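You operate a simulated robot arm through the tools that you are given. There is no shell and no other tool. Be economical: measure what you need, move in short steps, check, and stop when the job is done.

Carry out the task below with a simulated robot arm. There is one attempt and no reset: what you move stays moved.

TASK
Check both loaves with the thermometer; put the cooler one on the big pan.
Fine: the warm one stays on the rack; thermometer back in its crock.

It is judged by the outcome, as a careful person would: the job done as asked, and still so three seconds after it is handed in. It fails if anything else is knocked over, pushed out of place, dropped, spilled or broken.

THE ROBOT
A 7-joint arm with a two-finger parallel gripper, fixed in place. Base frame: the origin is at the foot of the arm, x ahead of it, y to its left, z up. Readings come in mm, degrees, newtons and seconds.
With the tool pointing down near the work surface it reaches from about 380 to 900 mm from the base axis. Its first joint turns from -143.0 to 143.0 degrees. Payload 3 kg.
Tool frame: the origin (TCP) lies between the finger pads and is the grasp point; the fingertips stand 30 mm ahead of it; z points along the fingers, y is the line along which they close. The gripper opens to 94 mm. The fingers are 28 mm wide and 10 mm thick; the gripper's body (50 by 96 mm) begins 55 mm behind the TCP.
Orientation is told as [roll, pitch, yaw] about the base's x, y, z axes, in that order, counted from this pose: with the fingers straight down and closing along the base's y, the tool's x points along the base's -x, its y along +y and its z along -z.

THE INTERFACE
- The arm moves only by the tool play_rows. Its argument "motion" is a list of rows, each a list of 3 entries, a list of its own where there are three numbers: the shift along the tool's x, y, z in mm, then the turn, a rotation vector about the tool's x, y, z in degrees, then the gripper command, from -1 (fully open) to 1 (shut), values between in proportion. In form: [[[x, y, z], [wx, wy, wz], gripper], ...]. A call has 1 to 12 rows; each row shifts and turns the commanded pose from where the row before left it, along the tool's axes as they then stand. Each row takes 0.2 s and may step no farther than 50 mm and 8.6 degrees from the row before; otherwise, or with a gripper value out of range, the whole call is refused. A pose out of reach is approached as far as the arm can. The call stops where the force on the tool passes 60 N (or 10 N more than at its start, if that is more) or the arm is blocked; 0.2 s more then pass. The fingers move at their own pace (about 72 mm/s each) and stop on an object; they squeeze with about 42 N. The grip force told is the motor's: it shows also when the fingers shut on nothing. Time passes only in rows, and 0.2 s behind the last, so rows that do not move let the fingers close. It gives the time, the measured TCP pose, the force on the tool (base axes), the opening and the grip force at its end, in the units of the frame above (readings bear some noise), with the torque about the TCP (base axes, N m) and any sound that the robot's microphone picked up.
- Cameras (640 x 400 px; columns grow to the right, rows downward): "scene" is fixed at [54.4, 505.2, 1552.3]; the picture's right is [-0.68, -0.73, 0.00], its down [-0.33, 0.31, -0.89] and it looks along [0.65, -0.61, -0.45] (base axes); focal length 324 px, centre (320, 200). "wrist" rides on the gripper at [76, 14, -102] in the tool frame; the picture's right is [-0.18, 0.98, 0.00], its down [-0.75, -0.14, -0.64] and it looks along [-0.63, -0.12, 0.77] (tool axes); focal length 243 px, centre (320, 200).
- camera(camera): a new picture of that camera. It takes no simulated time.
- measure_at(camera, pixels): for up to 12 pixels [column, row] of the newest picture of that camera ("zoom" is the newest enlarged one), the place [x, y, z] in the base frame of the surface seen there, good to about 2 mm, but the place of the scene camera against the robot may be out by one fixed shift of up to 12 mm in any direction. It takes no simulated time.
- zoom(camera, box): a new picture of the part [left, top, right, bottom] of that camera's present view, enlarged. It takes no simulated time.
- close_job(): hands the job in; it is judged then, once.

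Work in short steps. Measure before you move; look again where a grasp or a placing could have gone wrong, and mend it. You have 80 turns and 38 pictures in all, those below and enlarged ones among them. Open the gripper and draw the arm clear of the work before you hand the job in, unless the task says otherwise; then end with one line.

The tools are called after "Call:" by a JSON object that holds its "api" and its "payload". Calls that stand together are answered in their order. play_rows: Moves the arm, as the interface text tells. Its arguments: {"type":"object","properties":{"motion":{"type":"array"}},"required":["motion"]} The other tools are called the same way: camera (camera) takes a picture; measure_at (camera, pixels) gives the place of the surface under pixels of a picture; zoom (camera, box) takes an enlarged picture of a part of a camera's view; close_job () hands the job in.

At the start:

```text
time: 0.0
tcp_pos: [406.4, -194.6, 1297.3]
tool_rot: [0.0, 0.0, 0.0]
ft_force: [-0.3, 0.1, -0.2]
moment: [0.0, 0.01, 0.01]
width: 93.9
finger_force: 0.0
```

scene: 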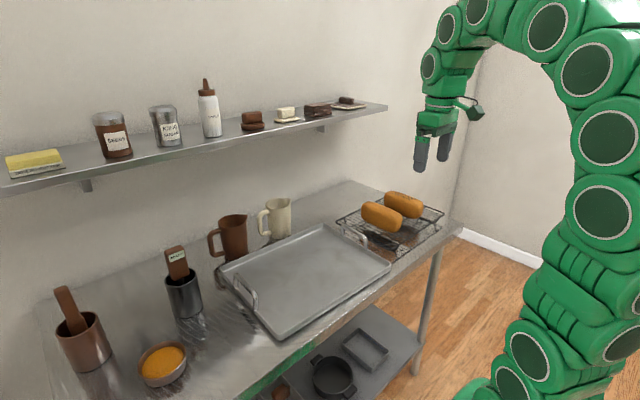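
wrist: 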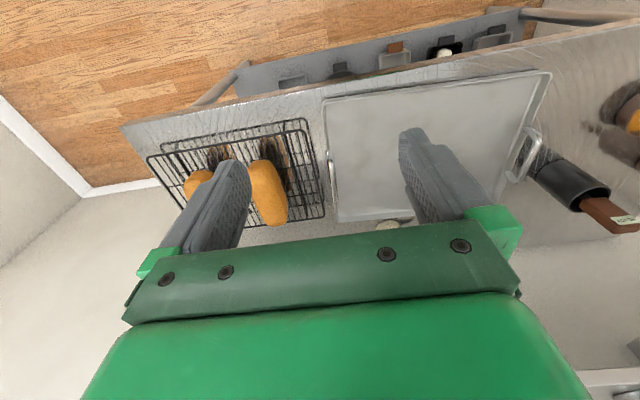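

The scene shows two loaves on a rack (about 382,215 and 403,204), a big tray, and crocks at (183,290) and (80,340). I zoom to identify the thermometer and measure.

Call:
{"api": "zoom", "payload": {"camera": "scene", "box": [30, 220, 230, 400]}}

Call:
{"api": "zoom", "payload": {"camera": "scene", "box": [200, 170, 460, 340]}}

Call:
{"api": "measure_at", "payload": {"camera": "scene", "pixels": [[364, 209], [382, 216], [400, 224], [387, 197], [403, 204], [420, 211], [177, 252], [177, 270], [183, 290], [304, 280], [410, 235], [165, 318]]}}

```text
2.22 times, centred on (130, 310) of scene
```

zoom: 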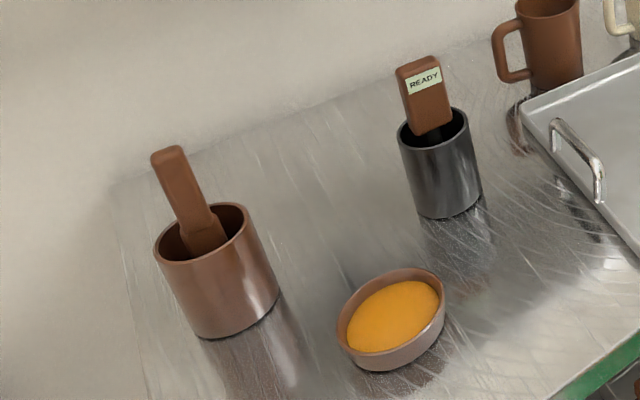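

```text
2.35 times, centred on (330, 255) of scene
```

zoom: 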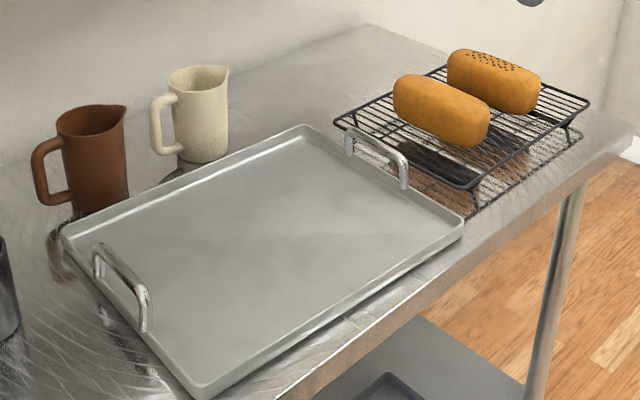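

```text
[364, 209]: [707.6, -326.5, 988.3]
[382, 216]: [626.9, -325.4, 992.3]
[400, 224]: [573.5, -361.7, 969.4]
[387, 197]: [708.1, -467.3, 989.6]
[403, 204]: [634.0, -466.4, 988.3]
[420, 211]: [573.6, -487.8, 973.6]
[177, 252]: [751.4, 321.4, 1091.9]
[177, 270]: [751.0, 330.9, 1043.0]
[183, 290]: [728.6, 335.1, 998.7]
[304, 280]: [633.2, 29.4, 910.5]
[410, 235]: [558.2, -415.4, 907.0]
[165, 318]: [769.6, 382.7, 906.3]
```

The thermometer ("READY" label) stands in the steel crock near (745,330). I measure the same features with the wrist camera to get the scene shift.

Call:
{"api": "measure_at", "payload": {"camera": "wrist", "pixels": [[268, 185], [265, 165], [276, 215], [195, 182], [430, 120], [350, 105], [612, 210], [628, 218], [590, 205], [550, 185], [552, 76], [340, 218]]}}

Call:
{"api": "measure_at", "payload": {"camera": "scene", "pixels": [[391, 262], [277, 338], [322, 226], [222, 269], [168, 249], [183, 245], [185, 274], [176, 277], [168, 285], [200, 279], [190, 316], [174, 281]]}}

```text
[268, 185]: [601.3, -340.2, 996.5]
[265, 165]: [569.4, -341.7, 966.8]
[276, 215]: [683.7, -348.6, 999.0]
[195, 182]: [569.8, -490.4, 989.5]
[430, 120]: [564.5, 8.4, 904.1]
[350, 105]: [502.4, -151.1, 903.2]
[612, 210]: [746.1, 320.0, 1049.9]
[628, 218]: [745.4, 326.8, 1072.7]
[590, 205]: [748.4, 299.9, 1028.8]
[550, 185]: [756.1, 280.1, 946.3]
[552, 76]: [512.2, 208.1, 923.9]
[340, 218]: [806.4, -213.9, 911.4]
```

```text
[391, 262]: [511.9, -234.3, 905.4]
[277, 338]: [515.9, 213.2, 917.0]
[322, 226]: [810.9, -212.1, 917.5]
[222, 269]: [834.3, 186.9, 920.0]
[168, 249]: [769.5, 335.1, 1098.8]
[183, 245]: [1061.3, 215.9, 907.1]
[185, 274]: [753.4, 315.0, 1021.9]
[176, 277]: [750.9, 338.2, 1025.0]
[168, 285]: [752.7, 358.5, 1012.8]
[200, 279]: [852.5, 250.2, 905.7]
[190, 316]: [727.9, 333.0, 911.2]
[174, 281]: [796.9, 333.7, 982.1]
```

Wrist and scene agree within about 6 mm. I move toward the crock at a safe height for a close look.

Call:
{"api": "play_rows", "payload": {"motion": [[[-17, 45, 4], [0, 0, 0], -1], [[-17, 45, 4], [0, 0, 0], -1], [[-17, 45, 4], [0, 0, 0], -1], [[-17, 45, 4], [0, 0, 0], -1], [[-17, 45, 4], [0, 0, 0], -1], [[-17, 45, 4], [0, 0, 0], -1], [[-17, 45, 4], [0, 0, 0], -1], [[-17, 45, 4], [0, 0, 0], -1], [[-17, 45, 4], [0, 0, 0], -1], [[-17, 45, 4], [0, 0, 0], -1], [[-17, 45, 4], [0, 0, 0], -1], [[0, 0, 0], [0, 0, 0], -1]]}}

Call:
{"api": "camera", "payload": {"camera": "wrist"}}

Call:
{"api": "measure_at", "payload": {"camera": "scene", "pixels": [[100, 170], [280, 133], [380, 107], [60, 175]]}}

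```text
time: 2.6
tcp_pos: [592.2, 298.2, 1250.3]
tool_rot: [-0.1, -0.1, -0.1]
ft_force: [-0.1, 1.2, -0.1]
moment: [0.0, 0.02, 0.02]
width: 93.9
finger_force: 0.1
```

```text
33 pictures are left
```

wrist: 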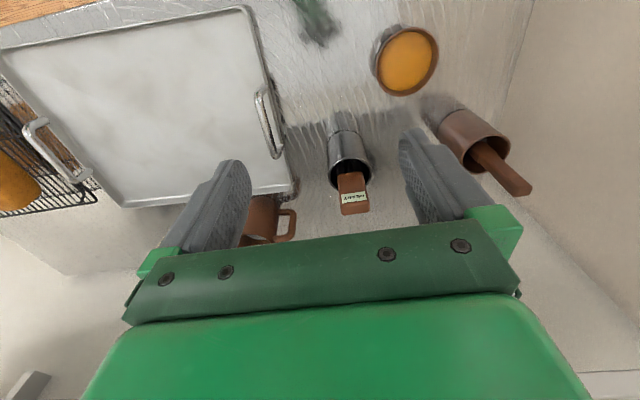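

```text
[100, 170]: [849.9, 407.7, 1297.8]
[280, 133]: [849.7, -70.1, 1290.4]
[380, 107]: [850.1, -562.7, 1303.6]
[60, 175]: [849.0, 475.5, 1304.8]
```

The thermometer is at (352,190) in the wrist picture. I zoom to get its shape and tilt.

Call:
{"api": "zoom", "payload": {"camera": "wrist", "box": [300, 120, 400, 220]}}

```text
4.00 times, centred on (350, 170) of wrist
```

zoom: 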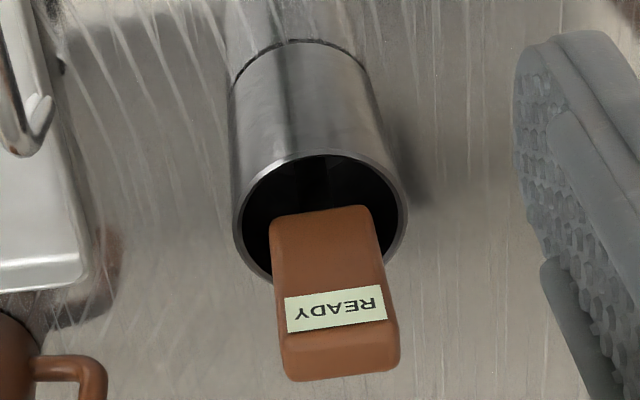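

Call:
{"api": "measure_at", "payload": {"camera": "zoom", "pixels": [[280, 225], [365, 215], [290, 330], [385, 315], [290, 370], [390, 360], [320, 270], [240, 220], [402, 210], [320, 153], [340, 335], [255, 270]]}}

```text
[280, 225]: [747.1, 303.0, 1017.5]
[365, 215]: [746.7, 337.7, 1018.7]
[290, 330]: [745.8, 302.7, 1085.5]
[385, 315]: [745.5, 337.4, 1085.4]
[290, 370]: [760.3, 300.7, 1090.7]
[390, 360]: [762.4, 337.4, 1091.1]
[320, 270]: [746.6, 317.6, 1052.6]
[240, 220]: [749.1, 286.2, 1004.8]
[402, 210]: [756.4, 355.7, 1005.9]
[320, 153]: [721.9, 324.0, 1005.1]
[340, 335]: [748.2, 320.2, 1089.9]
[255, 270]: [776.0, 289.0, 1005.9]
```

The handle is vertical: front face x≈746, y 301–338, top z≈1091, crock rim z≈1005. I move above it with open fingers.

Call:
{"api": "play_rows", "payload": {"motion": [[[-41, 5, 20], [0, 0, 0], -1], [[-41, 6, 20], [0, 0, 0], -1], [[-41, 6, 20], [0, 0, 0], -1], [[-41, 5, 20], [0, 0, 0], -1], [[0, 0, 0], [0, 0, 0], -1]]}}

Call:
{"api": "camera", "payload": {"camera": "wrist"}}

```text
time: 3.8
tcp_pos: [723.8, 311.5, 1151.2]
tool_rot: [0.0, 0.0, -0.1]
ft_force: [-0.2, 0.0, -0.9]
moment: [-0.01, 0.01, -0.01]
width: 94.1
finger_force: 0.1
out of reach, approached as far as the arm can: row 3, 4
```

```text
31 pictures are left
```

wrist: 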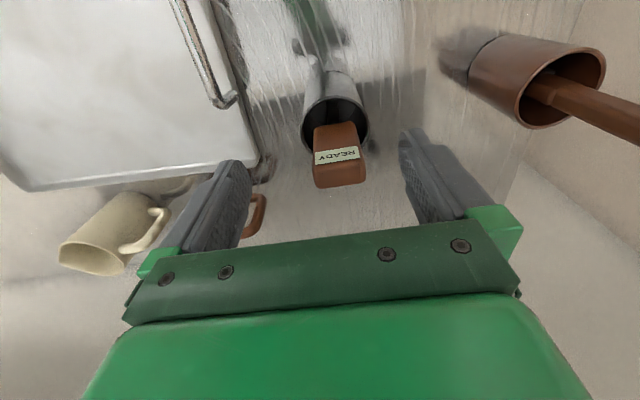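

Reach is limited at this height (handle at (340,150) lies between the fingers still ahead). I descend partway, which should free more reach.

Call:
{"api": "play_rows", "payload": {"motion": [[[0, 0, 25], [0, 0, 0], -1], [[0, 0, 25], [0, 0, 0], -1], [[0, 0, 0], [0, 0, 0], -1]]}}

```text
time: 4.6
tcp_pos: [722.0, 311.0, 1100.8]
tool_rot: [0.0, 0.0, 0.0]
ft_force: [-0.4, -1.3, -0.1]
moment: [0.01, 0.04, 0.01]
width: 93.7
finger_force: 0.1
```

No out-of-reach now; I descend 40 mm more and try forward.

Call:
{"api": "play_rows", "payload": {"motion": [[[0, 0, 20], [0, 0, 0], -1], [[0, 0, 22], [0, 0, 0], -1], [[-12, 3, 0], [0, 0, 0], -1], [[-12, 3, 0], [0, 0, 0], -1], [[-10, 3, 0], [0, 0, 0], -1], [[0, 0, 0], [0, 0, 0], -1]]}}

```text
time: 6.0
tcp_pos: [758.0, 320.7, 1060.8]
tool_rot: [0.0, -0.1, -0.2]
ft_force: [0.0, -0.6, -0.4]
moment: [0.04, -0.01, 0.04]
width: 93.9
finger_force: 0.1
```

TCP is around the handle. To allow lifting here, I tilt the tool 24° (fingers pointing forward) at a slightly higher grip point and test, still open, whether it can rise straight up.

Call:
{"api": "play_rows", "payload": {"motion": [[[0, 0, -10], [0, 0, 0], -1], [[0, 0, 0], [0, -8, 0], -1], [[0, 0, 0], [0, -8, 0], -1], [[0, 0, 0], [0, -8, 0], -1], [[16.3, 0, -36.5], [0, 0, 0], -1], [[16.3, 0, -36.5], [0, 0, 0], -1], [[16.3, 0, -36.5], [0, 0, 0], -1], [[0, 0, 0], [0, 0, 0], -1]]}}

```text
time: 7.8
tcp_pos: [668.1, 322.6, 1150.7]
tool_rot: [0.0, -24.0, 0.0]
ft_force: [0.0, -0.3, 0.3]
moment: [-0.01, -0.01, -0.04]
width: 94.0
finger_force: 0.0
```

I used the wrong sign for x so it retreated diagonally (no contact). Now I test reaching forward over the crock at this height with the tilt.

Call:
{"api": "play_rows", "payload": {"motion": [[[-16, 0, -36], [0, 0, 0], -1], [[-27, 0, 12], [0, 0, 0], -1], [[-27, 0, 12], [0, 0, 0], -1], [[-28, 0, 12.5], [0, 0, 0], -1], [[0, 0, 0], [0, 0, 0], -1]]}}

Call:
{"api": "camera", "payload": {"camera": "scene"}}

```text
time: 9.0
tcp_pos: [756.5, 320.3, 1185.9]
tool_rot: [0.0, -24.0, 0.0]
ft_force: [0.2, 0.0, -0.1]
moment: [-0.02, -0.01, -0.03]
width: 94.0
finger_force: 0.0
```

```text
30 pictures are left
```

scene: 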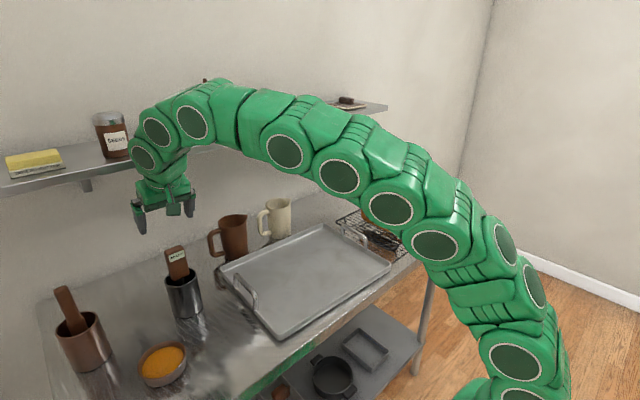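

24° tilt reaches it. The thermometer at (176,262) is undisturbed; I descend vertically to z≈1070 and close.

Call:
{"api": "play_rows", "payload": {"motion": [[[15.6, 0, 35], [0, 0, 0], -1], [[15.6, 0, 35], [0, 0, 0], -1], [[15.6, 0, 35], [0, 0, 0], -1], [[0, 0, 0], [0, 0, 0], -1], [[0, 0, 0], [0, 0, 0], 0], [[0, 0, 0], [0, 0, 0], 1], [[0, 0, 0], [0, 0, 0], 1], [[0, 0, 0], [0, 0, 0], 1]]}}

Call:
{"api": "camera", "payload": {"camera": "wrist"}}

```text
time: 10.8
tcp_pos: [759.1, 320.7, 1071.3]
tool_rot: [-0.1, -24.0, 0.1]
ft_force: [0.3, 0.0, 0.9]
moment: [0.02, -0.03, -0.02]
width: 47.3
finger_force: 41.8
```

```text
29 pictures are left
```

wrist: 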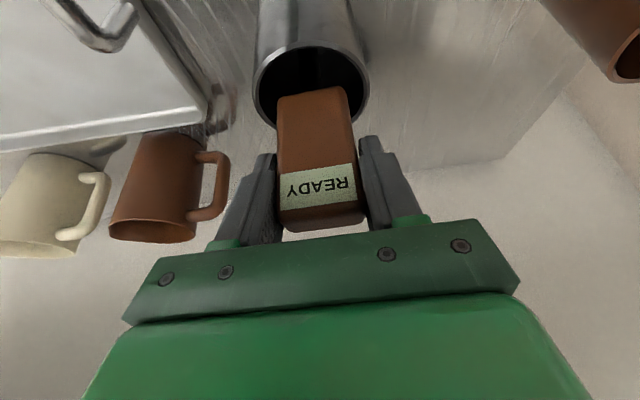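

Gripped with the label visible between the fingers (320,185). I lift straight up.

Call:
{"api": "play_rows", "payload": {"motion": [[[-4, 0, -9], [0, 0, 0], 1], [[-8, 0, -18], [0, 0, 0], 1], [[-12, 0, -27], [0, 0, 0], 1], [[-12, 0, -27], [0, 0, 0], 1], [[-11, 0, -24.5], [0, 0, 0], 1], [[0, 0, 0], [0, 0, 0], 1]]}}

Call:
{"api": "camera", "payload": {"camera": "scene"}}

Call:
{"api": "zoom", "payload": {"camera": "scene", "box": [110, 160, 270, 340]}}

```text
time: 12.2
tcp_pos: [759.9, 321.1, 1192.2]
tool_rot: [0.0, -24.1, 0.1]
ft_force: [-0.6, -0.4, -0.2]
moment: [0.0, -0.01, -0.01]
width: 47.5
finger_force: 42.2
```

```text
28 pictures are left
```

scene: 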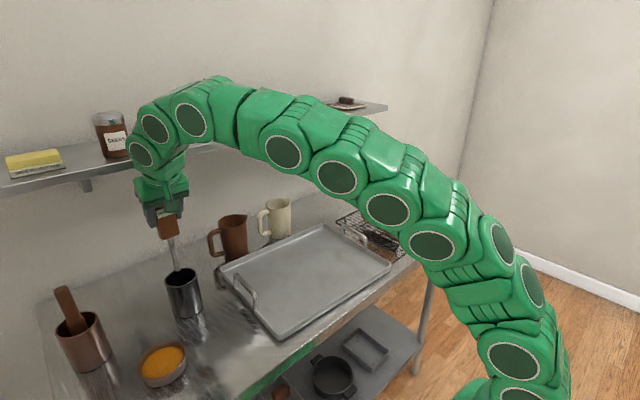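

```text
2.22 times, centred on (190, 250) of scene
```

zoom: 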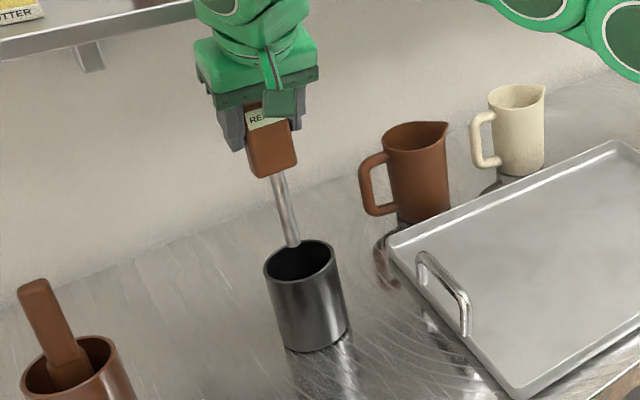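

Handle with probe is out; I measure the probe tip and handle bottom.

Call:
{"api": "measure_at", "payload": {"camera": "zoom", "pixels": [[292, 240], [291, 232], [286, 215], [280, 185], [272, 165], [300, 242], [318, 342]]}}

```text
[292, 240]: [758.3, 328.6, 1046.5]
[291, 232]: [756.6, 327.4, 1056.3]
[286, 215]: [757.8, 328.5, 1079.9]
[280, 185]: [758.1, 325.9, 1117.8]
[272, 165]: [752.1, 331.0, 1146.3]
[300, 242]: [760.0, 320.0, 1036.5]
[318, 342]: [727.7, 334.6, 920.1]
```

Probe tip is ≈155 mm below the TCP. I retreat to x≈640 and carry it across above the tray toward the loaves, tip staying ~1037+.

Call:
{"api": "play_rows", "payload": {"motion": [[[20, 0, -9], [0, 0, 0], 1], [[36, 0, -18], [0, 0, 0], 1], [[36, 0, -18], [0, 0, 0], 1], [[18, -20, -8], [0, 0, 0], 1], [[0, -45, 0], [0, 0, 0], 1], [[0, -48, 0], [0, 0, 0], 1], [[0, -48, 0], [0, 0, 0], 1], [[0, -48, 0], [0, 0, 0], 1], [[0, -48, 0], [0, 0, 0], 1], [[0, -48, 0], [0, 0, 0], 1], [[0, -48, 0], [0, 0, 0], 1], [[0, -48, 0], [0, 0, 0], 1]]}}

Call:
{"api": "play_rows", "payload": {"motion": [[[0, -48, 0], [0, 0, 0], 1], [[0, -48, 0], [0, 0, 0], 1], [[0, -48, 0], [0, 0, 0], 1], [[0, -48, 0], [0, 0, 0], 1], [[0, -40, 0], [0, 0, 0], 1], [[0, -20, 0], [0, 0, 0], 1], [[0, 0, 0], [0, 0, 0], 1]]}}

Call:
{"api": "camera", "payload": {"camera": "wrist"}}

Call:
{"api": "camera", "payload": {"camera": "scene"}}

```text
time: 14.8
tcp_pos: [633.5, -80.0, 1192.1]
tool_rot: [0.0, -23.9, 0.0]
ft_force: [0.3, 0.1, -1.1]
moment: [0.0, 0.01, -0.01]
width: 47.7
finger_force: 42.5
```

```text
time: 16.4
tcp_pos: [636.0, -331.8, 1194.7]
tool_rot: [0.0, -23.9, 0.0]
ft_force: [0.0, 1.4, -0.7]
moment: [0.0, 0.0, 0.01]
width: 47.5
finger_force: 42.6
```

```text
26 pictures are left
```

wrist: 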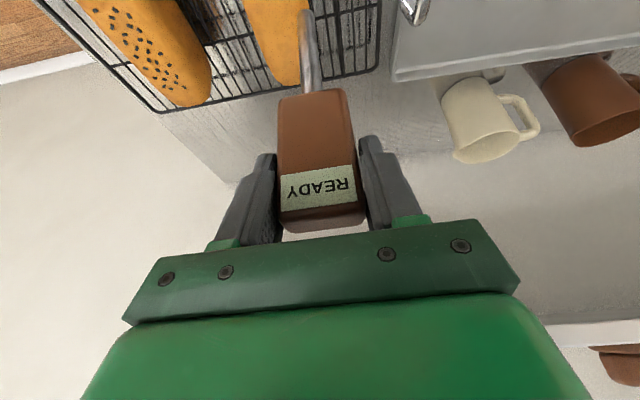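

```text
25 pictures are left
```

scene: 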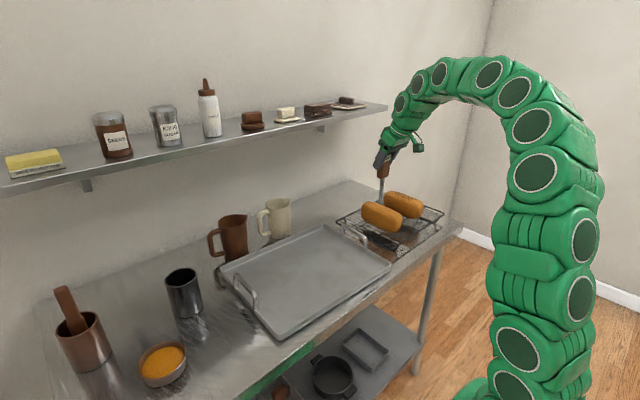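

Thermometer hangs beside loaf 1. I zoom in for probe tip versus loaf positions.

Call:
{"api": "zoom", "payload": {"camera": "wrist", "box": [80, 0, 400, 120]}}

Call:
{"api": "measure_at", "payload": {"camera": "wrist", "pixels": [[304, 12], [309, 50], [314, 80], [270, 20], [246, 5], [300, 60], [285, 83], [170, 50], [120, 20], [208, 60], [190, 105], [290, 40]]}}

Call:
{"api": "zoom", "payload": {"camera": "scene", "box": [320, 140, 460, 260]}}

```text
2.00 times, centred on (240, 60) of wrist
```

zoom: 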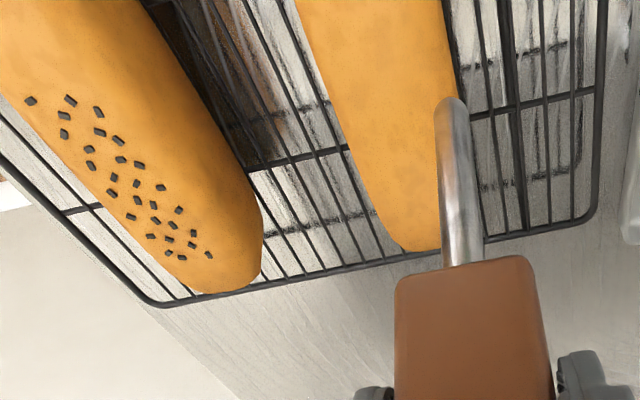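

```text
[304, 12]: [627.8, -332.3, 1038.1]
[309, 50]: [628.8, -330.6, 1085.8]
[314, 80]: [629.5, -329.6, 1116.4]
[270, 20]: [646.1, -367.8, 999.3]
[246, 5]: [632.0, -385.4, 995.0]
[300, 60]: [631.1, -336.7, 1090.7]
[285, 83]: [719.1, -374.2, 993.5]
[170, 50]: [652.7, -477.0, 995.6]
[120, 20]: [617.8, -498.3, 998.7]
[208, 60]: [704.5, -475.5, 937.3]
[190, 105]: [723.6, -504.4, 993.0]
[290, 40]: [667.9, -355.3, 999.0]
```

```text
3.33 times, centred on (390, 200) of scene
```

zoom: 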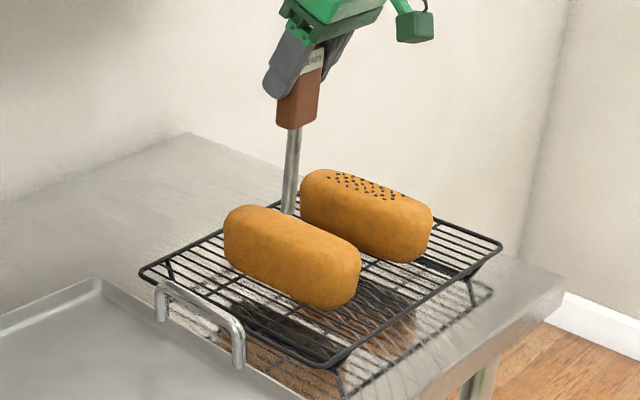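

I need loaf 1's centreline; I measure a row of points across both loaves.

Call:
{"api": "measure_at", "payload": {"camera": "wrist", "pixels": [[250, 30], [260, 30], [270, 30], [280, 30], [290, 30], [297, 30], [302, 3], [235, 3], [110, 30], [130, 40], [150, 30], [170, 30]]}}

Call:
{"api": "measure_at", "payload": {"camera": "scene", "pixels": [[370, 210], [388, 208], [395, 214], [375, 220], [385, 225], [393, 228], [381, 206], [388, 222]]}}

```text
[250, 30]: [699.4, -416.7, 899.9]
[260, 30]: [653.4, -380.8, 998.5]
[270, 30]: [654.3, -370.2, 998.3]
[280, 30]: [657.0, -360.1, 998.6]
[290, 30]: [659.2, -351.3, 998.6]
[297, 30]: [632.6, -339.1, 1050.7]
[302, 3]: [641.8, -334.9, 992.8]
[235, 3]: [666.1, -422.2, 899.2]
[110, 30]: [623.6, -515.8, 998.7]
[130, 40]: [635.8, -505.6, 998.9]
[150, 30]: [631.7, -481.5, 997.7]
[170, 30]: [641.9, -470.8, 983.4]
```

```text
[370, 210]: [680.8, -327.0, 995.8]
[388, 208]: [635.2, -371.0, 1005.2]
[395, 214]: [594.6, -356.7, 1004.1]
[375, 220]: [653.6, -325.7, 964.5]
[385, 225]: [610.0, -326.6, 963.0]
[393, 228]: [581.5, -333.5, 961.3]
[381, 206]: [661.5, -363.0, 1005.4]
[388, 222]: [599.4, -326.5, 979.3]
```

Loaf 1: y −388…−332, x≈570–719, top z 999; loaf 2 centre y≈−496. I move the probe over loaf 1's centre and lower it close to the surface.

Call:
{"api": "play_rows", "payload": {"motion": [[[0, -14, 0], [0, 0, 0], 1], [[0, -14, 0], [0, 0, 0], 1], [[6, 0, 13.7], [0, 0, 0], 1], [[5, 0, 11], [0, 0, 0], 1], [[0, 0, 0], [0, 0, 0], 1]]}}

Call:
{"api": "play_rows", "payload": {"motion": [[[1.6, 0, 3.7], [0, 0, 0], 1], [[1.6, 0, 3.7], [0, 0, 0], 1], [[0, 0, 0], [0, 0, 0], 1]]}}

Call:
{"api": "zoom", "payload": {"camera": "wrist", "box": [160, 0, 400, 240]}}

```text
time: 17.6
tcp_pos: [635.5, -360.3, 1167.5]
tool_rot: [0.0, -24.0, -0.1]
ft_force: [1.1, 0.5, -0.6]
moment: [0.01, 0.0, 0.01]
width: 47.3
finger_force: 42.2
```

```text
time: 18.4
tcp_pos: [634.8, -360.2, 1160.7]
tool_rot: [-0.1, -24.1, -0.1]
ft_force: [-3.7, 1.2, 21.1]
moment: [0.25, 0.46, 0.02]
width: 47.5
finger_force: 42.0
```

```text
1.67 times, centred on (280, 120) of wrist
```

zoom: 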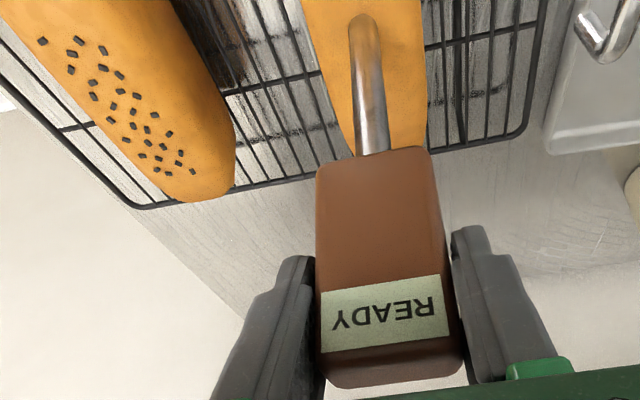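

Probe touches the top (21 N, rigid). Display still reads READY; I ease slightly and hold for two seconds.

Call:
{"api": "play_rows", "payload": {"motion": [[[-0.4, 0, -0.8], [0, 0, 0], 1], [[0, 0, 0], [0, 0, 0], 1], [[0, 0, 0], [0, 0, 0], 1], [[0, 0, 0], [0, 0, 0], 1], [[0, 0, 0], [0, 0, 0], 1], [[0, 0, 0], [0, 0, 0], 1], [[0, 0, 0], [0, 0, 0], 1], [[0, 0, 0], [0, 0, 0], 1], [[0, 0, 0], [0, 0, 0], 1], [[0, 0, 0], [0, 0, 0], 1]]}}

Call:
{"api": "zoom", "payload": {"camera": "wrist", "box": [160, 0, 400, 240]}}

```text
time: 20.6
tcp_pos: [635.1, -360.5, 1160.9]
tool_rot: [0.0, -24.1, 0.0]
ft_force: [-1.0, -0.8, 28.5]
moment: [-0.04, -0.03, -0.03]
width: 47.3
finger_force: 42.2
```

```text
1.67 times, centred on (280, 120) of wrist
```

zoom: 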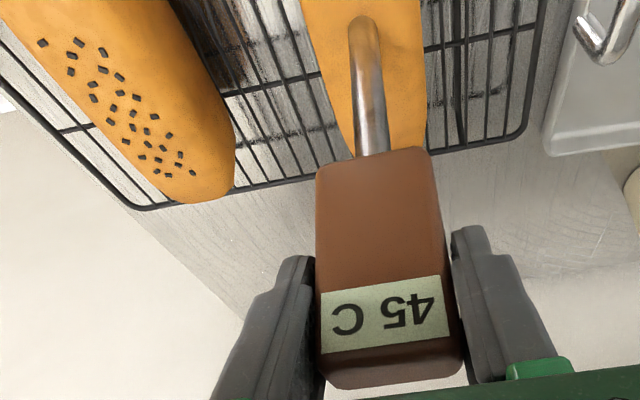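

Loaf 1 reads 45 C. I lift, move over loaf 2 (y≈−496) and touch it the same way.

Call:
{"api": "play_rows", "payload": {"motion": [[[-6, 0, -13.7], [0, 0, 0], 1], [[-6, 0, -13.7], [0, 0, 0], 1], [[0, -45, 0], [0, 0, 0], 1], [[0, -45, 0], [0, 0, 0], 1], [[0, -45, 0], [0, 0, 0], 1], [[0, 0, 0], [0, 0, 0], 1], [[6, 0, 13.7], [0, 0, 0], 1], [[4.5, 0, 10], [0, 0, 0], 1], [[0, 0, 0], [0, 0, 0], 1]]}}

Call:
{"api": "play_rows", "payload": {"motion": [[[1.4, 0, 3.2], [0, 0, 0], 1], [[0, 0, 0], [0, 0, 0], 1], [[0, 0, 0], [0, 0, 0], 1], [[0, 0, 0], [0, 0, 0], 1], [[0, 0, 0], [0, 0, 0], 1], [[0, 0, 0], [0, 0, 0], 1], [[0, 0, 0], [0, 0, 0], 1], [[0, 0, 0], [0, 0, 0], 1], [[0, 0, 0], [0, 0, 0], 1], [[0, 0, 0], [0, 0, 0], 1]]}}

Call:
{"api": "zoom", "payload": {"camera": "wrist", "box": [160, 0, 400, 240]}}

```text
time: 22.6
tcp_pos: [634.4, -494.7, 1163.4]
tool_rot: [0.0, -23.9, 0.0]
ft_force: [1.3, -0.7, -0.5]
moment: [0.0, -0.01, -0.02]
width: 47.1
finger_force: 41.6
```

```text
time: 24.8
tcp_pos: [634.7, -495.7, 1160.0]
tool_rot: [-0.1, -24.1, 0.0]
ft_force: [1.1, 0.5, 31.5]
moment: [-0.02, -0.17, -0.02]
width: 47.3
finger_force: 42.0
```

```text
1.67 times, centred on (280, 120) of wrist
```

zoom: 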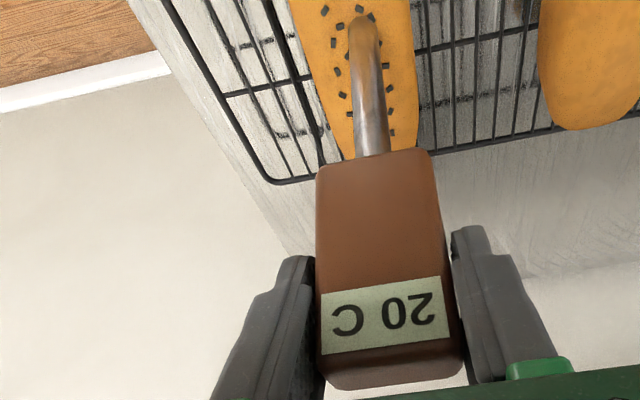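

Loaf 2 (seeded) reads 20 C, so it's the cooler one. Now I return the thermometer to the crock: lift and traverse back.

Call:
{"api": "play_rows", "payload": {"motion": [[[-7, 0, -16], [0, 0, 0], 1], [[-7, 0, -16], [0, 0, 0], 1], [[0, 30, 0], [0, 0, 0], 1], [[0, 48, 0], [0, 0, 0], 1], [[0, 48, 0], [0, 0, 0], 1], [[0, 48, 0], [0, 0, 0], 1], [[0, 48, 0], [0, 0, 0], 1], [[0, 48, 0], [0, 0, 0], 1], [[0, 48, 0], [0, 0, 0], 1], [[0, 48, 0], [0, 0, 0], 1], [[0, 48, 0], [0, 0, 0], 1], [[0, 48, 0], [0, 0, 0], 1]]}}

Call:
{"api": "play_rows", "payload": {"motion": [[[0, 48, 0], [0, 0, 0], 1], [[0, 48, 0], [0, 0, 0], 1], [[0, 48, 0], [0, 0, 0], 1], [[0, 48, 0], [0, 0, 0], 1], [[0, 48, 0], [0, 0, 0], 1], [[0, 48, 0], [0, 0, 0], 1], [[0, 48, 0], [0, 0, 0], 1], [[0, 18, 0], [0, 0, 0], 1], [[0, 0, 0], [0, 0, 0], 1]]}}

```text
time: 27.4
tcp_pos: [632.9, -31.2, 1195.9]
tool_rot: [0.1, -24.0, -0.1]
ft_force: [0.9, 0.6, -0.2]
moment: [-0.01, 0.02, -0.02]
width: 47.4
finger_force: 41.2
```

```text
time: 29.4
tcp_pos: [631.9, 319.7, 1195.4]
tool_rot: [-0.1, -24.0, -0.1]
ft_force: [0.0, 0.4, -0.6]
moment: [0.01, -0.02, 0.01]
width: 47.6
finger_force: 42.2
```

Now forward 126 mm to over the crock, then check.

Call:
{"api": "play_rows", "payload": {"motion": [[[-38, 0, 17], [0, 0, 0], 1], [[-38, 0, 17], [0, 0, 0], 1], [[-38.5, 1, 17.3], [0, 0, 0], 1], [[0, 0, 0], [0, 0, 0], 1]]}}

Call:
{"api": "zoom", "payload": {"camera": "wrist", "box": [220, 0, 420, 200]}}

Call:
{"api": "zoom", "payload": {"camera": "scene", "box": [110, 160, 270, 340]}}

```text
time: 30.4
tcp_pos: [757.7, 322.1, 1196.2]
tool_rot: [0.0, -24.0, 0.0]
ft_force: [0.1, 0.4, 0.2]
moment: [0.0, -0.02, 0.01]
width: 47.6
finger_force: 41.6
```

```text
2.00 times, centred on (320, 100) of wrist
```

zoom: 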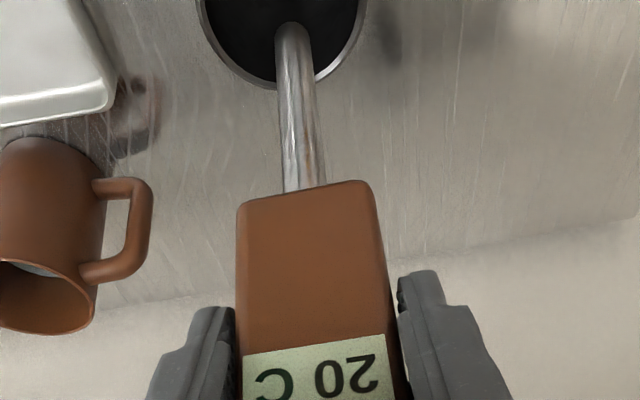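

```text
2.22 times, centred on (190, 250) of scene
```

zoom: 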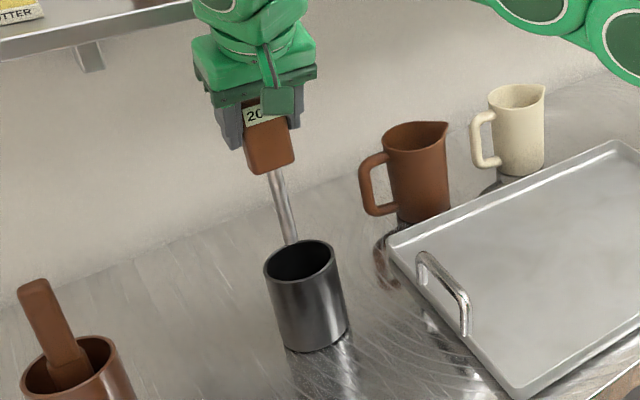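

Tip is over the crock mouth. I lower vertically, slowing toward the end.

Call:
{"api": "play_rows", "payload": {"motion": [[[8, 0, 18], [0, 0, 0], 1], [[12, 0, 27], [0, 0, 0], 1], [[12, 0, 27], [0, 0, 0], 1], [[10, 0, 22.5], [0, 0, 0], 1], [[4, 0, 9], [0, 0, 0], 1], [[0, 0, 0], [0, 0, 0], 1]]}}

```text
time: 31.8
tcp_pos: [761.5, 320.1, 1081.6]
tool_rot: [0.0, -23.9, 0.1]
ft_force: [0.2, -0.1, -0.4]
moment: [0.06, 0.01, -0.03]
width: 47.4
finger_force: 41.8
```

Free so far at z 1081; I go down in 2 mm steps watching for contact.

Call:
{"api": "play_rows", "payload": {"motion": [[[2, 0, 2.7], [0, 0, 0], 1], [[1.2, 0, 2.7], [0, 0, 0], 1], [[0, 0, 0], [0, 0, 0], 1]]}}

Call:
{"api": "play_rows", "payload": {"motion": [[[0.9, 0, 2], [0, 0, 0], 1], [[0.4, 0, 0.9], [0, 0, 0], 1], [[0, 0, 0], [0, 0, 0], 1]]}}

```text
time: 32.6
tcp_pos: [760.9, 321.4, 1075.9]
tool_rot: [0.0, -24.0, 0.0]
ft_force: [-0.5, 0.2, -0.7]
moment: [-0.01, 0.01, -0.02]
width: 47.4
finger_force: 42.0
```

```text
time: 33.4
tcp_pos: [759.8, 320.7, 1073.1]
tool_rot: [0.0, -24.1, 0.1]
ft_force: [0.5, 0.8, -0.6]
moment: [0.02, 0.0, -0.02]
width: 47.2
finger_force: 42.1
```

No contact yet at 1073 (original grasp 1071.3); lower 2 mm more.

Call:
{"api": "play_rows", "payload": {"motion": [[[0.5, 0, 1], [0, 0, 0], 1], [[0.4, 0, 1], [0, 0, 0], 1], [[0, 0, 0], [0, 0, 0], 1]]}}

```text
time: 34.2
tcp_pos: [760.4, 320.4, 1072.8]
tool_rot: [0.0, -24.0, 0.0]
ft_force: [-0.1, 0.1, -0.8]
moment: [0.0, -0.02, 0.03]
width: 47.2
finger_force: 42.3
```

Still free; another 1.5 mm.

Call:
{"api": "play_rows", "payload": {"motion": [[[0.6, 0, 1.4], [0, 0, 0], 1], [[0, 0, 0], [0, 0, 0], 1]]}}

Call:
{"api": "zoom", "payload": {"camera": "scene", "box": [110, 160, 270, 340]}}

```text
time: 34.8
tcp_pos: [759.0, 321.4, 1069.7]
tool_rot: [0.1, -24.0, 0.0]
ft_force: [-0.6, 0.7, -0.2]
moment: [-0.01, -0.06, -0.02]
width: 47.6
finger_force: 42.0
```

```text
2.22 times, centred on (190, 250) of scene
```

zoom: 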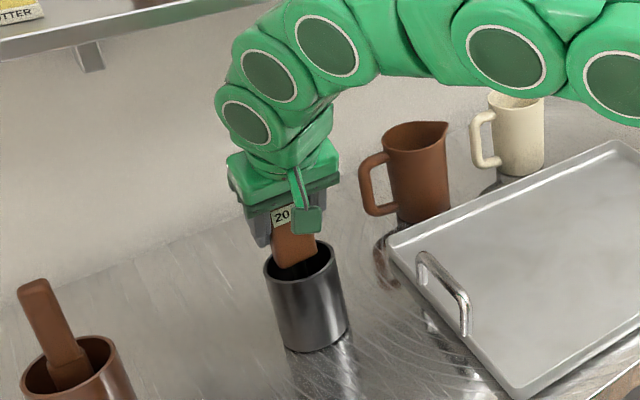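

Below its original height with no contact: it probably slipped up a bit in the grip while probing. I lower up to 4 mm more in 1 mm rows.

Call:
{"api": "play_rows", "payload": {"motion": [[[0.4, 0, 0.9], [0, 0, 0], 1], [[0.4, 0, 0.9], [0, 0, 0], 1], [[0, 0, 0], [0, 0, 0], 1]]}}

Call:
{"api": "play_rows", "payload": {"motion": [[[0.4, 0, 0.9], [0, 0, 0], 1], [[0.4, 0, 0.9], [0, 0, 0], 1], [[0, 0, 0], [0, 0, 0], 1]]}}

```text
time: 35.6
tcp_pos: [760.3, 319.3, 1070.5]
tool_rot: [0.2, -24.2, -0.1]
ft_force: [-3.6, 0.9, 32.3]
moment: [0.09, 0.41, 0.01]
width: 47.4
finger_force: 42.7
```

```text
time: 36.4
tcp_pos: [759.2, 320.4, 1066.6]
tool_rot: [0.0, -24.0, -0.1]
ft_force: [-0.7, -0.8, 44.0]
moment: [-0.16, -0.23, 0.0]
width: 47.5
finger_force: 41.9
```

Bottom contact found; I ease up 2.5 mm and open the fingers.

Call:
{"api": "play_rows", "payload": {"motion": [[[-1, 0, -2.2], [0, 0, 0], 1], [[0, 0, 0], [0, 0, 1], 0.3], [[0, 0, 0], [0, 0, -1], -0.3], [[0, 0, 0], [0, 0, 0], -1], [[0, 0, 0], [0, 0, 0], -1], [[0, 0, 0], [0, 0, 0], -1]]}}

Call:
{"api": "camera", "payload": {"camera": "wrist"}}

```text
time: 37.8
tcp_pos: [761.0, 319.8, 1068.1]
tool_rot: [-0.1, -23.9, 0.0]
ft_force: [-0.3, -0.2, 0.3]
moment: [-0.01, -0.01, 0.01]
width: 94.0
finger_force: 0.0
```

```text
16 pictures are left
```

wrist: 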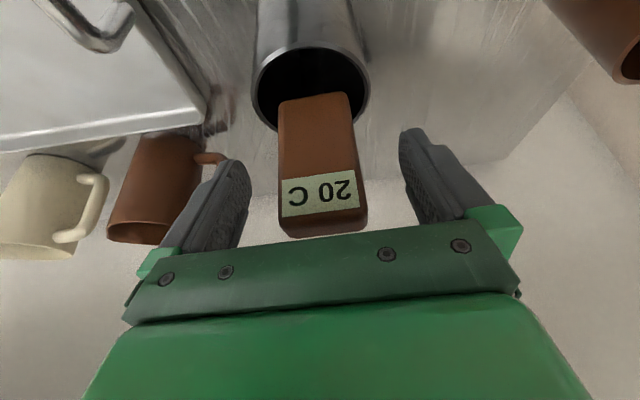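

Thermometer stands in the crock, reading 20 C, untouched by fingers. I withdraw back-and-up, then un-tilt and go toward loaf 2.

Call:
{"api": "play_rows", "payload": {"motion": [[[0, 0, -30], [0, 0, 0], -1], [[0, 0, -40], [0, 0, 0], -1], [[0, 0, -45], [0, 0, 0], -1], [[36, 0, -16], [0, 0, 0], -1], [[36, 0, -16], [0, 0, 0], -1], [[0, -40, 0], [0, 8, 0], -1], [[0, -40, 0], [0, 8, 0], -1], [[0, -40, 0], [0, 8, 0], -1], [[0, -48, 0], [0, 0, 0], -1], [[0, -48, 0], [0, 0, 0], -1], [[0, -48, 0], [0, 0, 0], -1], [[0, -48, 0], [0, 0, 0], -1]]}}

Call:
{"api": "play_rows", "payload": {"motion": [[[0, -48, 0], [0, 0, 0], -1], [[0, -48, 0], [0, 0, 0], -1], [[0, -48, 0], [0, 0, 0], -1], [[0, -48, 0], [0, 0, 0], -1], [[0, -48, 0], [0, 0, 0], -1], [[0, -48, 0], [0, 0, 0], -1], [[0, -48, 0], [0, 0, 0], -1], [[0, -48, 0], [0, 0, 0], -1], [[0, -48, 0], [0, 0, 0], -1], [[0, -48, 0], [0, 0, 0], -1], [[0, -24, 0], [0, 0, 0], -1], [[0, 0, 0], [0, 0, 0], -1]]}}

Call:
{"api": "camera", "payload": {"camera": "wrist"}}

Call:
{"api": "camera", "payload": {"camera": "scene"}}

```text
time: 40.4
tcp_pos: [635.3, 7.0, 1172.3]
tool_rot: [0.1, 0.2, 0.1]
ft_force: [0.0, 0.3, 0.1]
moment: [-0.01, 0.01, -0.01]
width: 94.1
finger_force: 0.1
```

```text
time: 43.0
tcp_pos: [633.9, -468.8, 1171.2]
tool_rot: [0.0, 0.0, 0.0]
ft_force: [-0.3, -0.5, 0.0]
moment: [0.02, -0.02, 0.02]
width: 94.0
finger_force: 0.0
out of reach, approached as far as the arm can: row 11
```

```text
15 pictures are left
```

wrist: 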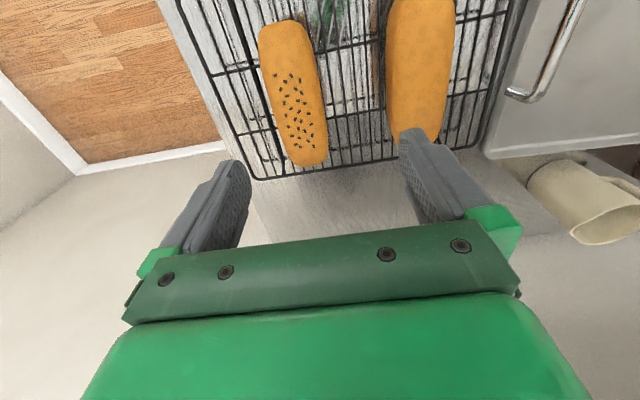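

```text
14 pictures are left
```

scene: 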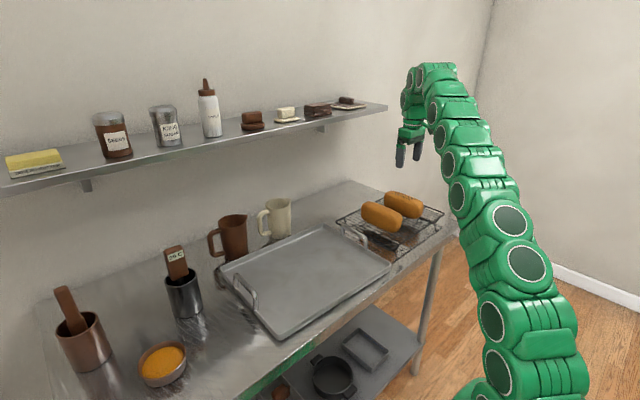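

Thermometer is in place; loaf 2 at (293,95) in the wrist view. I measure its outline, the rack and the tray.

Call:
{"api": "measure_at", "payload": {"camera": "wrist", "pixels": [[263, 60], [275, 60], [290, 60], [305, 60], [316, 60], [275, 115], [298, 115], [318, 115], [285, 24], [306, 160], [278, 132], [342, 100]]}}

Call:
{"api": "measure_at", "payload": {"camera": "scene", "pixels": [[369, 229], [376, 216], [372, 214], [420, 217], [408, 214], [414, 234], [390, 262], [345, 226], [395, 250], [340, 260], [300, 260]]}}

```text
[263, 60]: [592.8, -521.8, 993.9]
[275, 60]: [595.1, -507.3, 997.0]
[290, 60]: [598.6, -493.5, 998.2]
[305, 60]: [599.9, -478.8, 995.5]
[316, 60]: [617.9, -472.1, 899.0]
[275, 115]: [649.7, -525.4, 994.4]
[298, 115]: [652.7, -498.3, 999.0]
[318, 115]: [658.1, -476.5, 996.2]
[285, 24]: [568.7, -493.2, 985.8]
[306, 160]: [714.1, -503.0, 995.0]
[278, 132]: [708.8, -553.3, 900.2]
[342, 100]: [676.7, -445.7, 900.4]
```

```text
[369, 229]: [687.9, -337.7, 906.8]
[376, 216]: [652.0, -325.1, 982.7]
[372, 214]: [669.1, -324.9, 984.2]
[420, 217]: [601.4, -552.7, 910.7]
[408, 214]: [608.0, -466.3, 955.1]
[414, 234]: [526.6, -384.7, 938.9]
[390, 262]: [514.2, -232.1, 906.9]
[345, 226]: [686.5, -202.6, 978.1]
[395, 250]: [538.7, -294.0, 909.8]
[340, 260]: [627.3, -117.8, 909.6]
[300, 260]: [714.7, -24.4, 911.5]
```

Loaf 2: centre ≈(643,−500), width ~52, z 933–999; the rack top is z≈933. I descend to z≈1090 and align to y=−500.

Call:
{"api": "play_rows", "payload": {"motion": [[[0, 0, 40], [0, 0, 0], -1], [[0, 0, 40], [0, 0, 0], -1], [[-4, -16, 0], [0, 0, 0], -1], [[-4, -15, 0], [0, 0, 0], -1], [[0, 0, 0], [0, 0, 0], -1]]}}

Call:
{"api": "camera", "payload": {"camera": "wrist"}}

```text
time: 44.2
tcp_pos: [640.8, -500.3, 1092.7]
tool_rot: [0.0, -0.1, 0.0]
ft_force: [-0.2, 0.0, -1.0]
moment: [0.05, -0.02, -0.05]
width: 93.9
finger_force: 0.1
```

```text
13 pictures are left
```

wrist: 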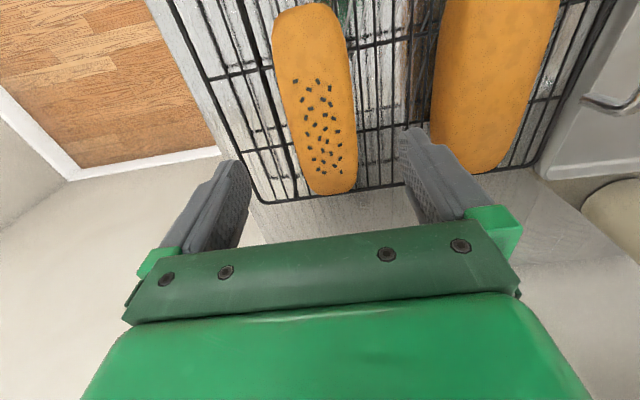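

Loaf 2 is centred between the fingers. I descend to z≈971 and close.

Call:
{"api": "play_rows", "payload": {"motion": [[[0, 0, 40], [0, 0, 0], -1], [[0, 0, 40], [0, 0, 0], -1], [[0, 0, 30], [0, 0, 0], -1], [[0, 0, 11], [0, 0, 0], -1], [[0, 0, 0], [0, 0, 0], -1]]}}

Call:
{"api": "play_rows", "payload": {"motion": [[[0, 0, 0], [0, 0, 0], 0], [[0, 0, 0], [0, 0, 0], 0.5], [[0, 0, 0], [0, 0, 0], 1], [[0, 0, 0], [0, 0, 0], 1]]}}

```text
time: 45.4
tcp_pos: [640.5, -501.6, 967.0]
tool_rot: [-0.1, -0.1, 0.0]
ft_force: [0.1, 0.0, -0.5]
moment: [0.02, 0.01, -0.02]
width: 93.7
finger_force: 0.1
```

```text
time: 46.4
tcp_pos: [639.8, -500.0, 967.9]
tool_rot: [0.1, 0.0, 0.0]
ft_force: [0.3, 0.4, -0.6]
moment: [-0.03, -0.05, 0.02]
width: 63.9
finger_force: 41.7
```

Gripped at the loaf's sides. I lift gently and look.

Call:
{"api": "play_rows", "payload": {"motion": [[[0, 0, -5], [0, 0, 0], 1], [[0, 0, -15], [0, 0, 0], 1], [[0, 0, -30], [0, 0, 0], 1], [[0, 0, -30], [0, 0, 0], 1], [[0, 0, -18], [0, 0, 0], 1], [[0, 0, 0], [0, 0, 0], 1]]}}

Call:
{"api": "zoom", "payload": {"camera": "scene", "box": [280, 120, 480, 270]}}

```text
time: 47.8
tcp_pos: [639.9, -499.1, 1068.8]
tool_rot: [0.0, 0.0, -0.1]
ft_force: [-0.8, -0.7, -1.5]
moment: [0.02, 0.0, -0.01]
width: 64.0
finger_force: 41.9
```

```text
2.67 times, centred on (380, 195) of scene
```

zoom: 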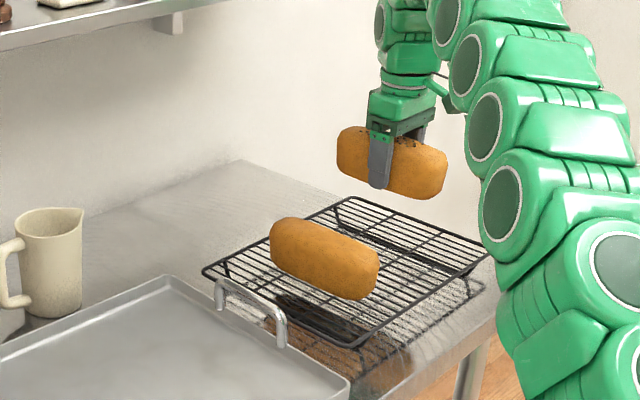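

The loaf is held level, clear of loaf 1 (35 mm margin). I carry it over to the tray centre.

Call:
{"api": "play_rows", "payload": {"motion": [[[0, 20, 0], [0, 0, 0], 1], [[0, 45, 0], [0, 0, 0], 1], [[0, 48, 0], [0, 0, 0], 1], [[0, 48, 0], [0, 0, 0], 1], [[0, 48, 0], [0, 0, 0], 1], [[0, 48, 0], [0, 0, 0], 1], [[0, 48, 0], [0, 0, 0], 1], [[0, 48, 0], [0, 0, 0], 1], [[0, 48, 0], [0, 0, 0], 1], [[0, 48, 0], [0, 0, 0], 1], [[-8, 35, 0], [0, 0, 0], 1], [[0, 0, 0], [0, 0, 0], 1]]}}

Call:
{"api": "camera", "payload": {"camera": "wrist"}}

```text
time: 50.4
tcp_pos: [647.7, -16.5, 1065.5]
tool_rot: [0.1, 0.1, 0.0]
ft_force: [-0.2, 0.2, -2.9]
moment: [0.01, 0.0, 0.01]
width: 63.9
finger_force: 41.9
```

```text
11 pictures are left
```

wrist: 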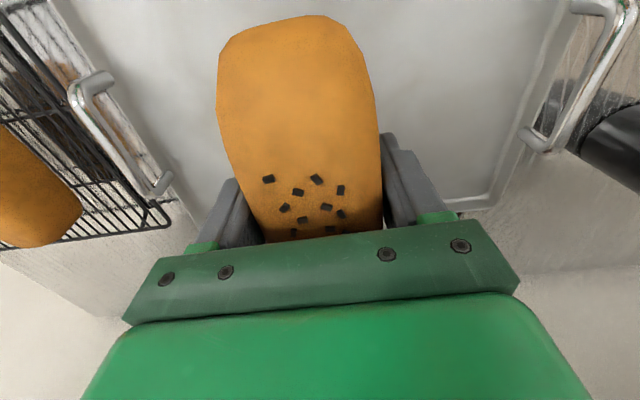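

Over the tray centre. I lower to just above the floor (expected contact at TCP z≈938).

Call:
{"api": "play_rows", "payload": {"motion": [[[0, 0, 25], [0, 0, 0], 1], [[0, 0, 35], [0, 0, 0], 1], [[0, 0, 35], [0, 0, 0], 1], [[0, 0, 22], [0, 0, 0], 1], [[0, 0, 0], [0, 0, 0], 1]]}}

Call:
{"api": "play_rows", "payload": {"motion": [[[0, 0, 2.5], [0, 0, 0], 1], [[0, 0, 2], [0, 0, 0], 1], [[0, 0, 0], [0, 0, 0], 1]]}}

```text
time: 51.6
tcp_pos: [650.2, -14.9, 948.6]
tool_rot: [-0.1, 0.0, 0.0]
ft_force: [-1.0, 0.1, -1.4]
moment: [-0.01, 0.01, 0.02]
width: 63.9
finger_force: 41.9
```

```text
time: 52.4
tcp_pos: [651.0, -14.8, 944.0]
tool_rot: [0.0, 0.0, 0.1]
ft_force: [-0.7, -0.7, -1.8]
moment: [0.02, 0.03, -0.02]
width: 64.1
finger_force: 41.9
```

No contact yet; continuing in small steps.

Call:
{"api": "play_rows", "payload": {"motion": [[[0, 0, 1.5], [0, 0, 0], 1], [[0, 0, 1.5], [0, 0, 0], 1], [[0, 0, 0], [0, 0, 0], 1]]}}

Call:
{"api": "play_rows", "payload": {"motion": [[[0, 0, 1], [0, 0, 0], 1], [[0, 0, 1], [0, 0, 0], 1], [[0, 0, 0], [0, 0, 0], 1]]}}

```text
time: 53.2
tcp_pos: [650.8, -15.0, 941.8]
tool_rot: [0.0, 0.1, -0.1]
ft_force: [-0.5, -0.8, -2.2]
moment: [-0.01, 0.06, -0.02]
width: 63.8
finger_force: 42.0
```

```text
time: 54.0
tcp_pos: [651.0, -13.4, 939.3]
tool_rot: [0.0, 0.0, 0.0]
ft_force: [-0.3, -0.8, -2.1]
moment: [-0.01, 0.04, 0.01]
width: 63.9
finger_force: 42.1
```

Call:
{"api": "play_rows", "payload": {"motion": [[[0, 0, 1], [0, 0, 0], 1], [[0, 0, 0.8], [0, 0, 0], 1], [[0, 0, 0], [0, 0, 0], 1]]}}

```text
time: 54.8
tcp_pos: [651.2, -17.0, 937.4]
tool_rot: [0.0, 0.1, 0.0]
ft_force: [0.6, 0.2, -1.1]
moment: [-0.05, -0.01, -0.03]
width: 63.9
finger_force: 42.4
```

Force is barely changing at z 937; one more millimetre-and-a-half, in case contact is just below.

Call:
{"api": "play_rows", "payload": {"motion": [[[0, 0, 1], [0, 0, 0], 1], [[0, 0, 0.6], [0, 0, 0], 1], [[0, 0, 0], [0, 0, 0], 1]]}}

Call:
{"api": "zoom", "payload": {"camera": "scene", "box": [230, 180, 390, 300]}}

```text
time: 55.6
tcp_pos: [650.4, -15.4, 937.5]
tool_rot: [0.0, 0.0, -0.1]
ft_force: [0.2, -0.1, 0.1]
moment: [-0.07, -0.11, -0.02]
width: 63.9
finger_force: 42.1
```

```text
3.33 times, centred on (310, 240) of scene
```

zoom: 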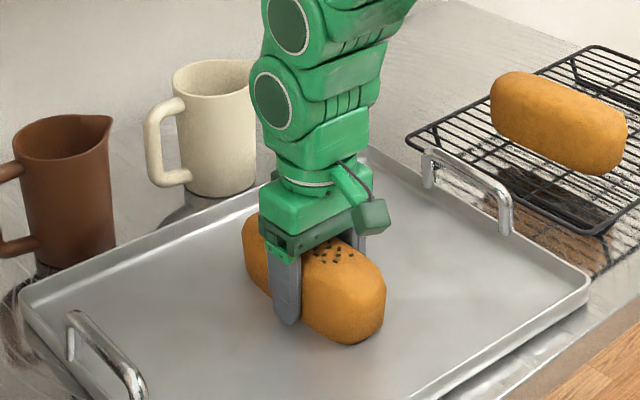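

The weight reading has dropped to zero, so the loaf rests on the tray. I open and rise.

Call:
{"api": "play_rows", "payload": {"motion": [[[0, 0, 0], [0, 0, 0], 0.3], [[0, 0, 0], [0, 0, 0], -0.3], [[0, 0, 0], [0, 0, 0], -1], [[0, 0, 0], [0, 0, 0], -1], [[0, 0, -10], [0, 0, 0], -1], [[0, 0, -35], [0, 0, 0], -1], [[0, 0, -45], [0, 0, 0], -1], [[0, 0, -45], [0, 0, 0], -1], [[20, 0, -45], [0, 0, 0], -1], [[40, 0, -25], [0, 0, 0], -1], [[45, 0, -20], [0, 0, 0], -1], [[45, 0, -10], [0, 0, 0], -1]]}}

Call:
{"api": "camera", "payload": {"camera": "scene"}}

Call:
{"api": "camera", "payload": {"camera": "wrist"}}

```text
time: 58.2
tcp_pos: [502.1, -16.0, 1172.0]
tool_rot: [-0.1, 0.1, 0.0]
ft_force: [-0.4, -0.1, 1.0]
moment: [0.01, 0.0, 0.03]
width: 94.0
finger_force: 0.0
```

```text
9 pictures are left
```

scene: 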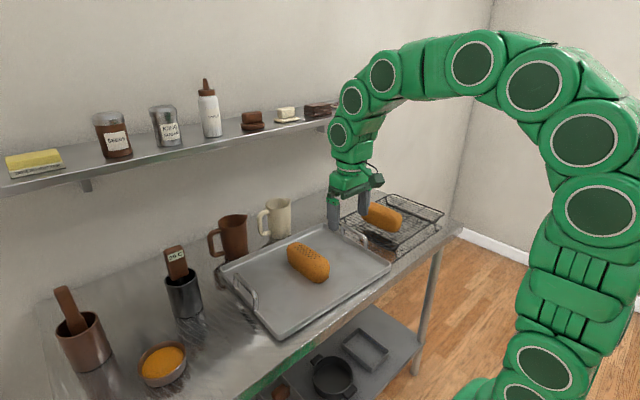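

```text
8 pictures are left
```

wrist: 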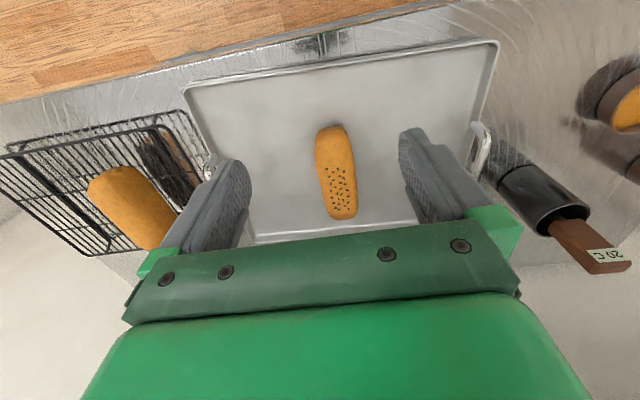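

The seeded loaf is on the tray, the plain loaf is on the rack, and the thermometer is in its crock. The arm is clear, so I hand in.

Call:
{"api": "close_job", "payload": {}}

```text
The job is handed in.
```

The seeded loaf read 20 °C, so it's now on the big pan; the plain loaf read 45 °C and stays on the rack, and the thermometer is back in its crock.
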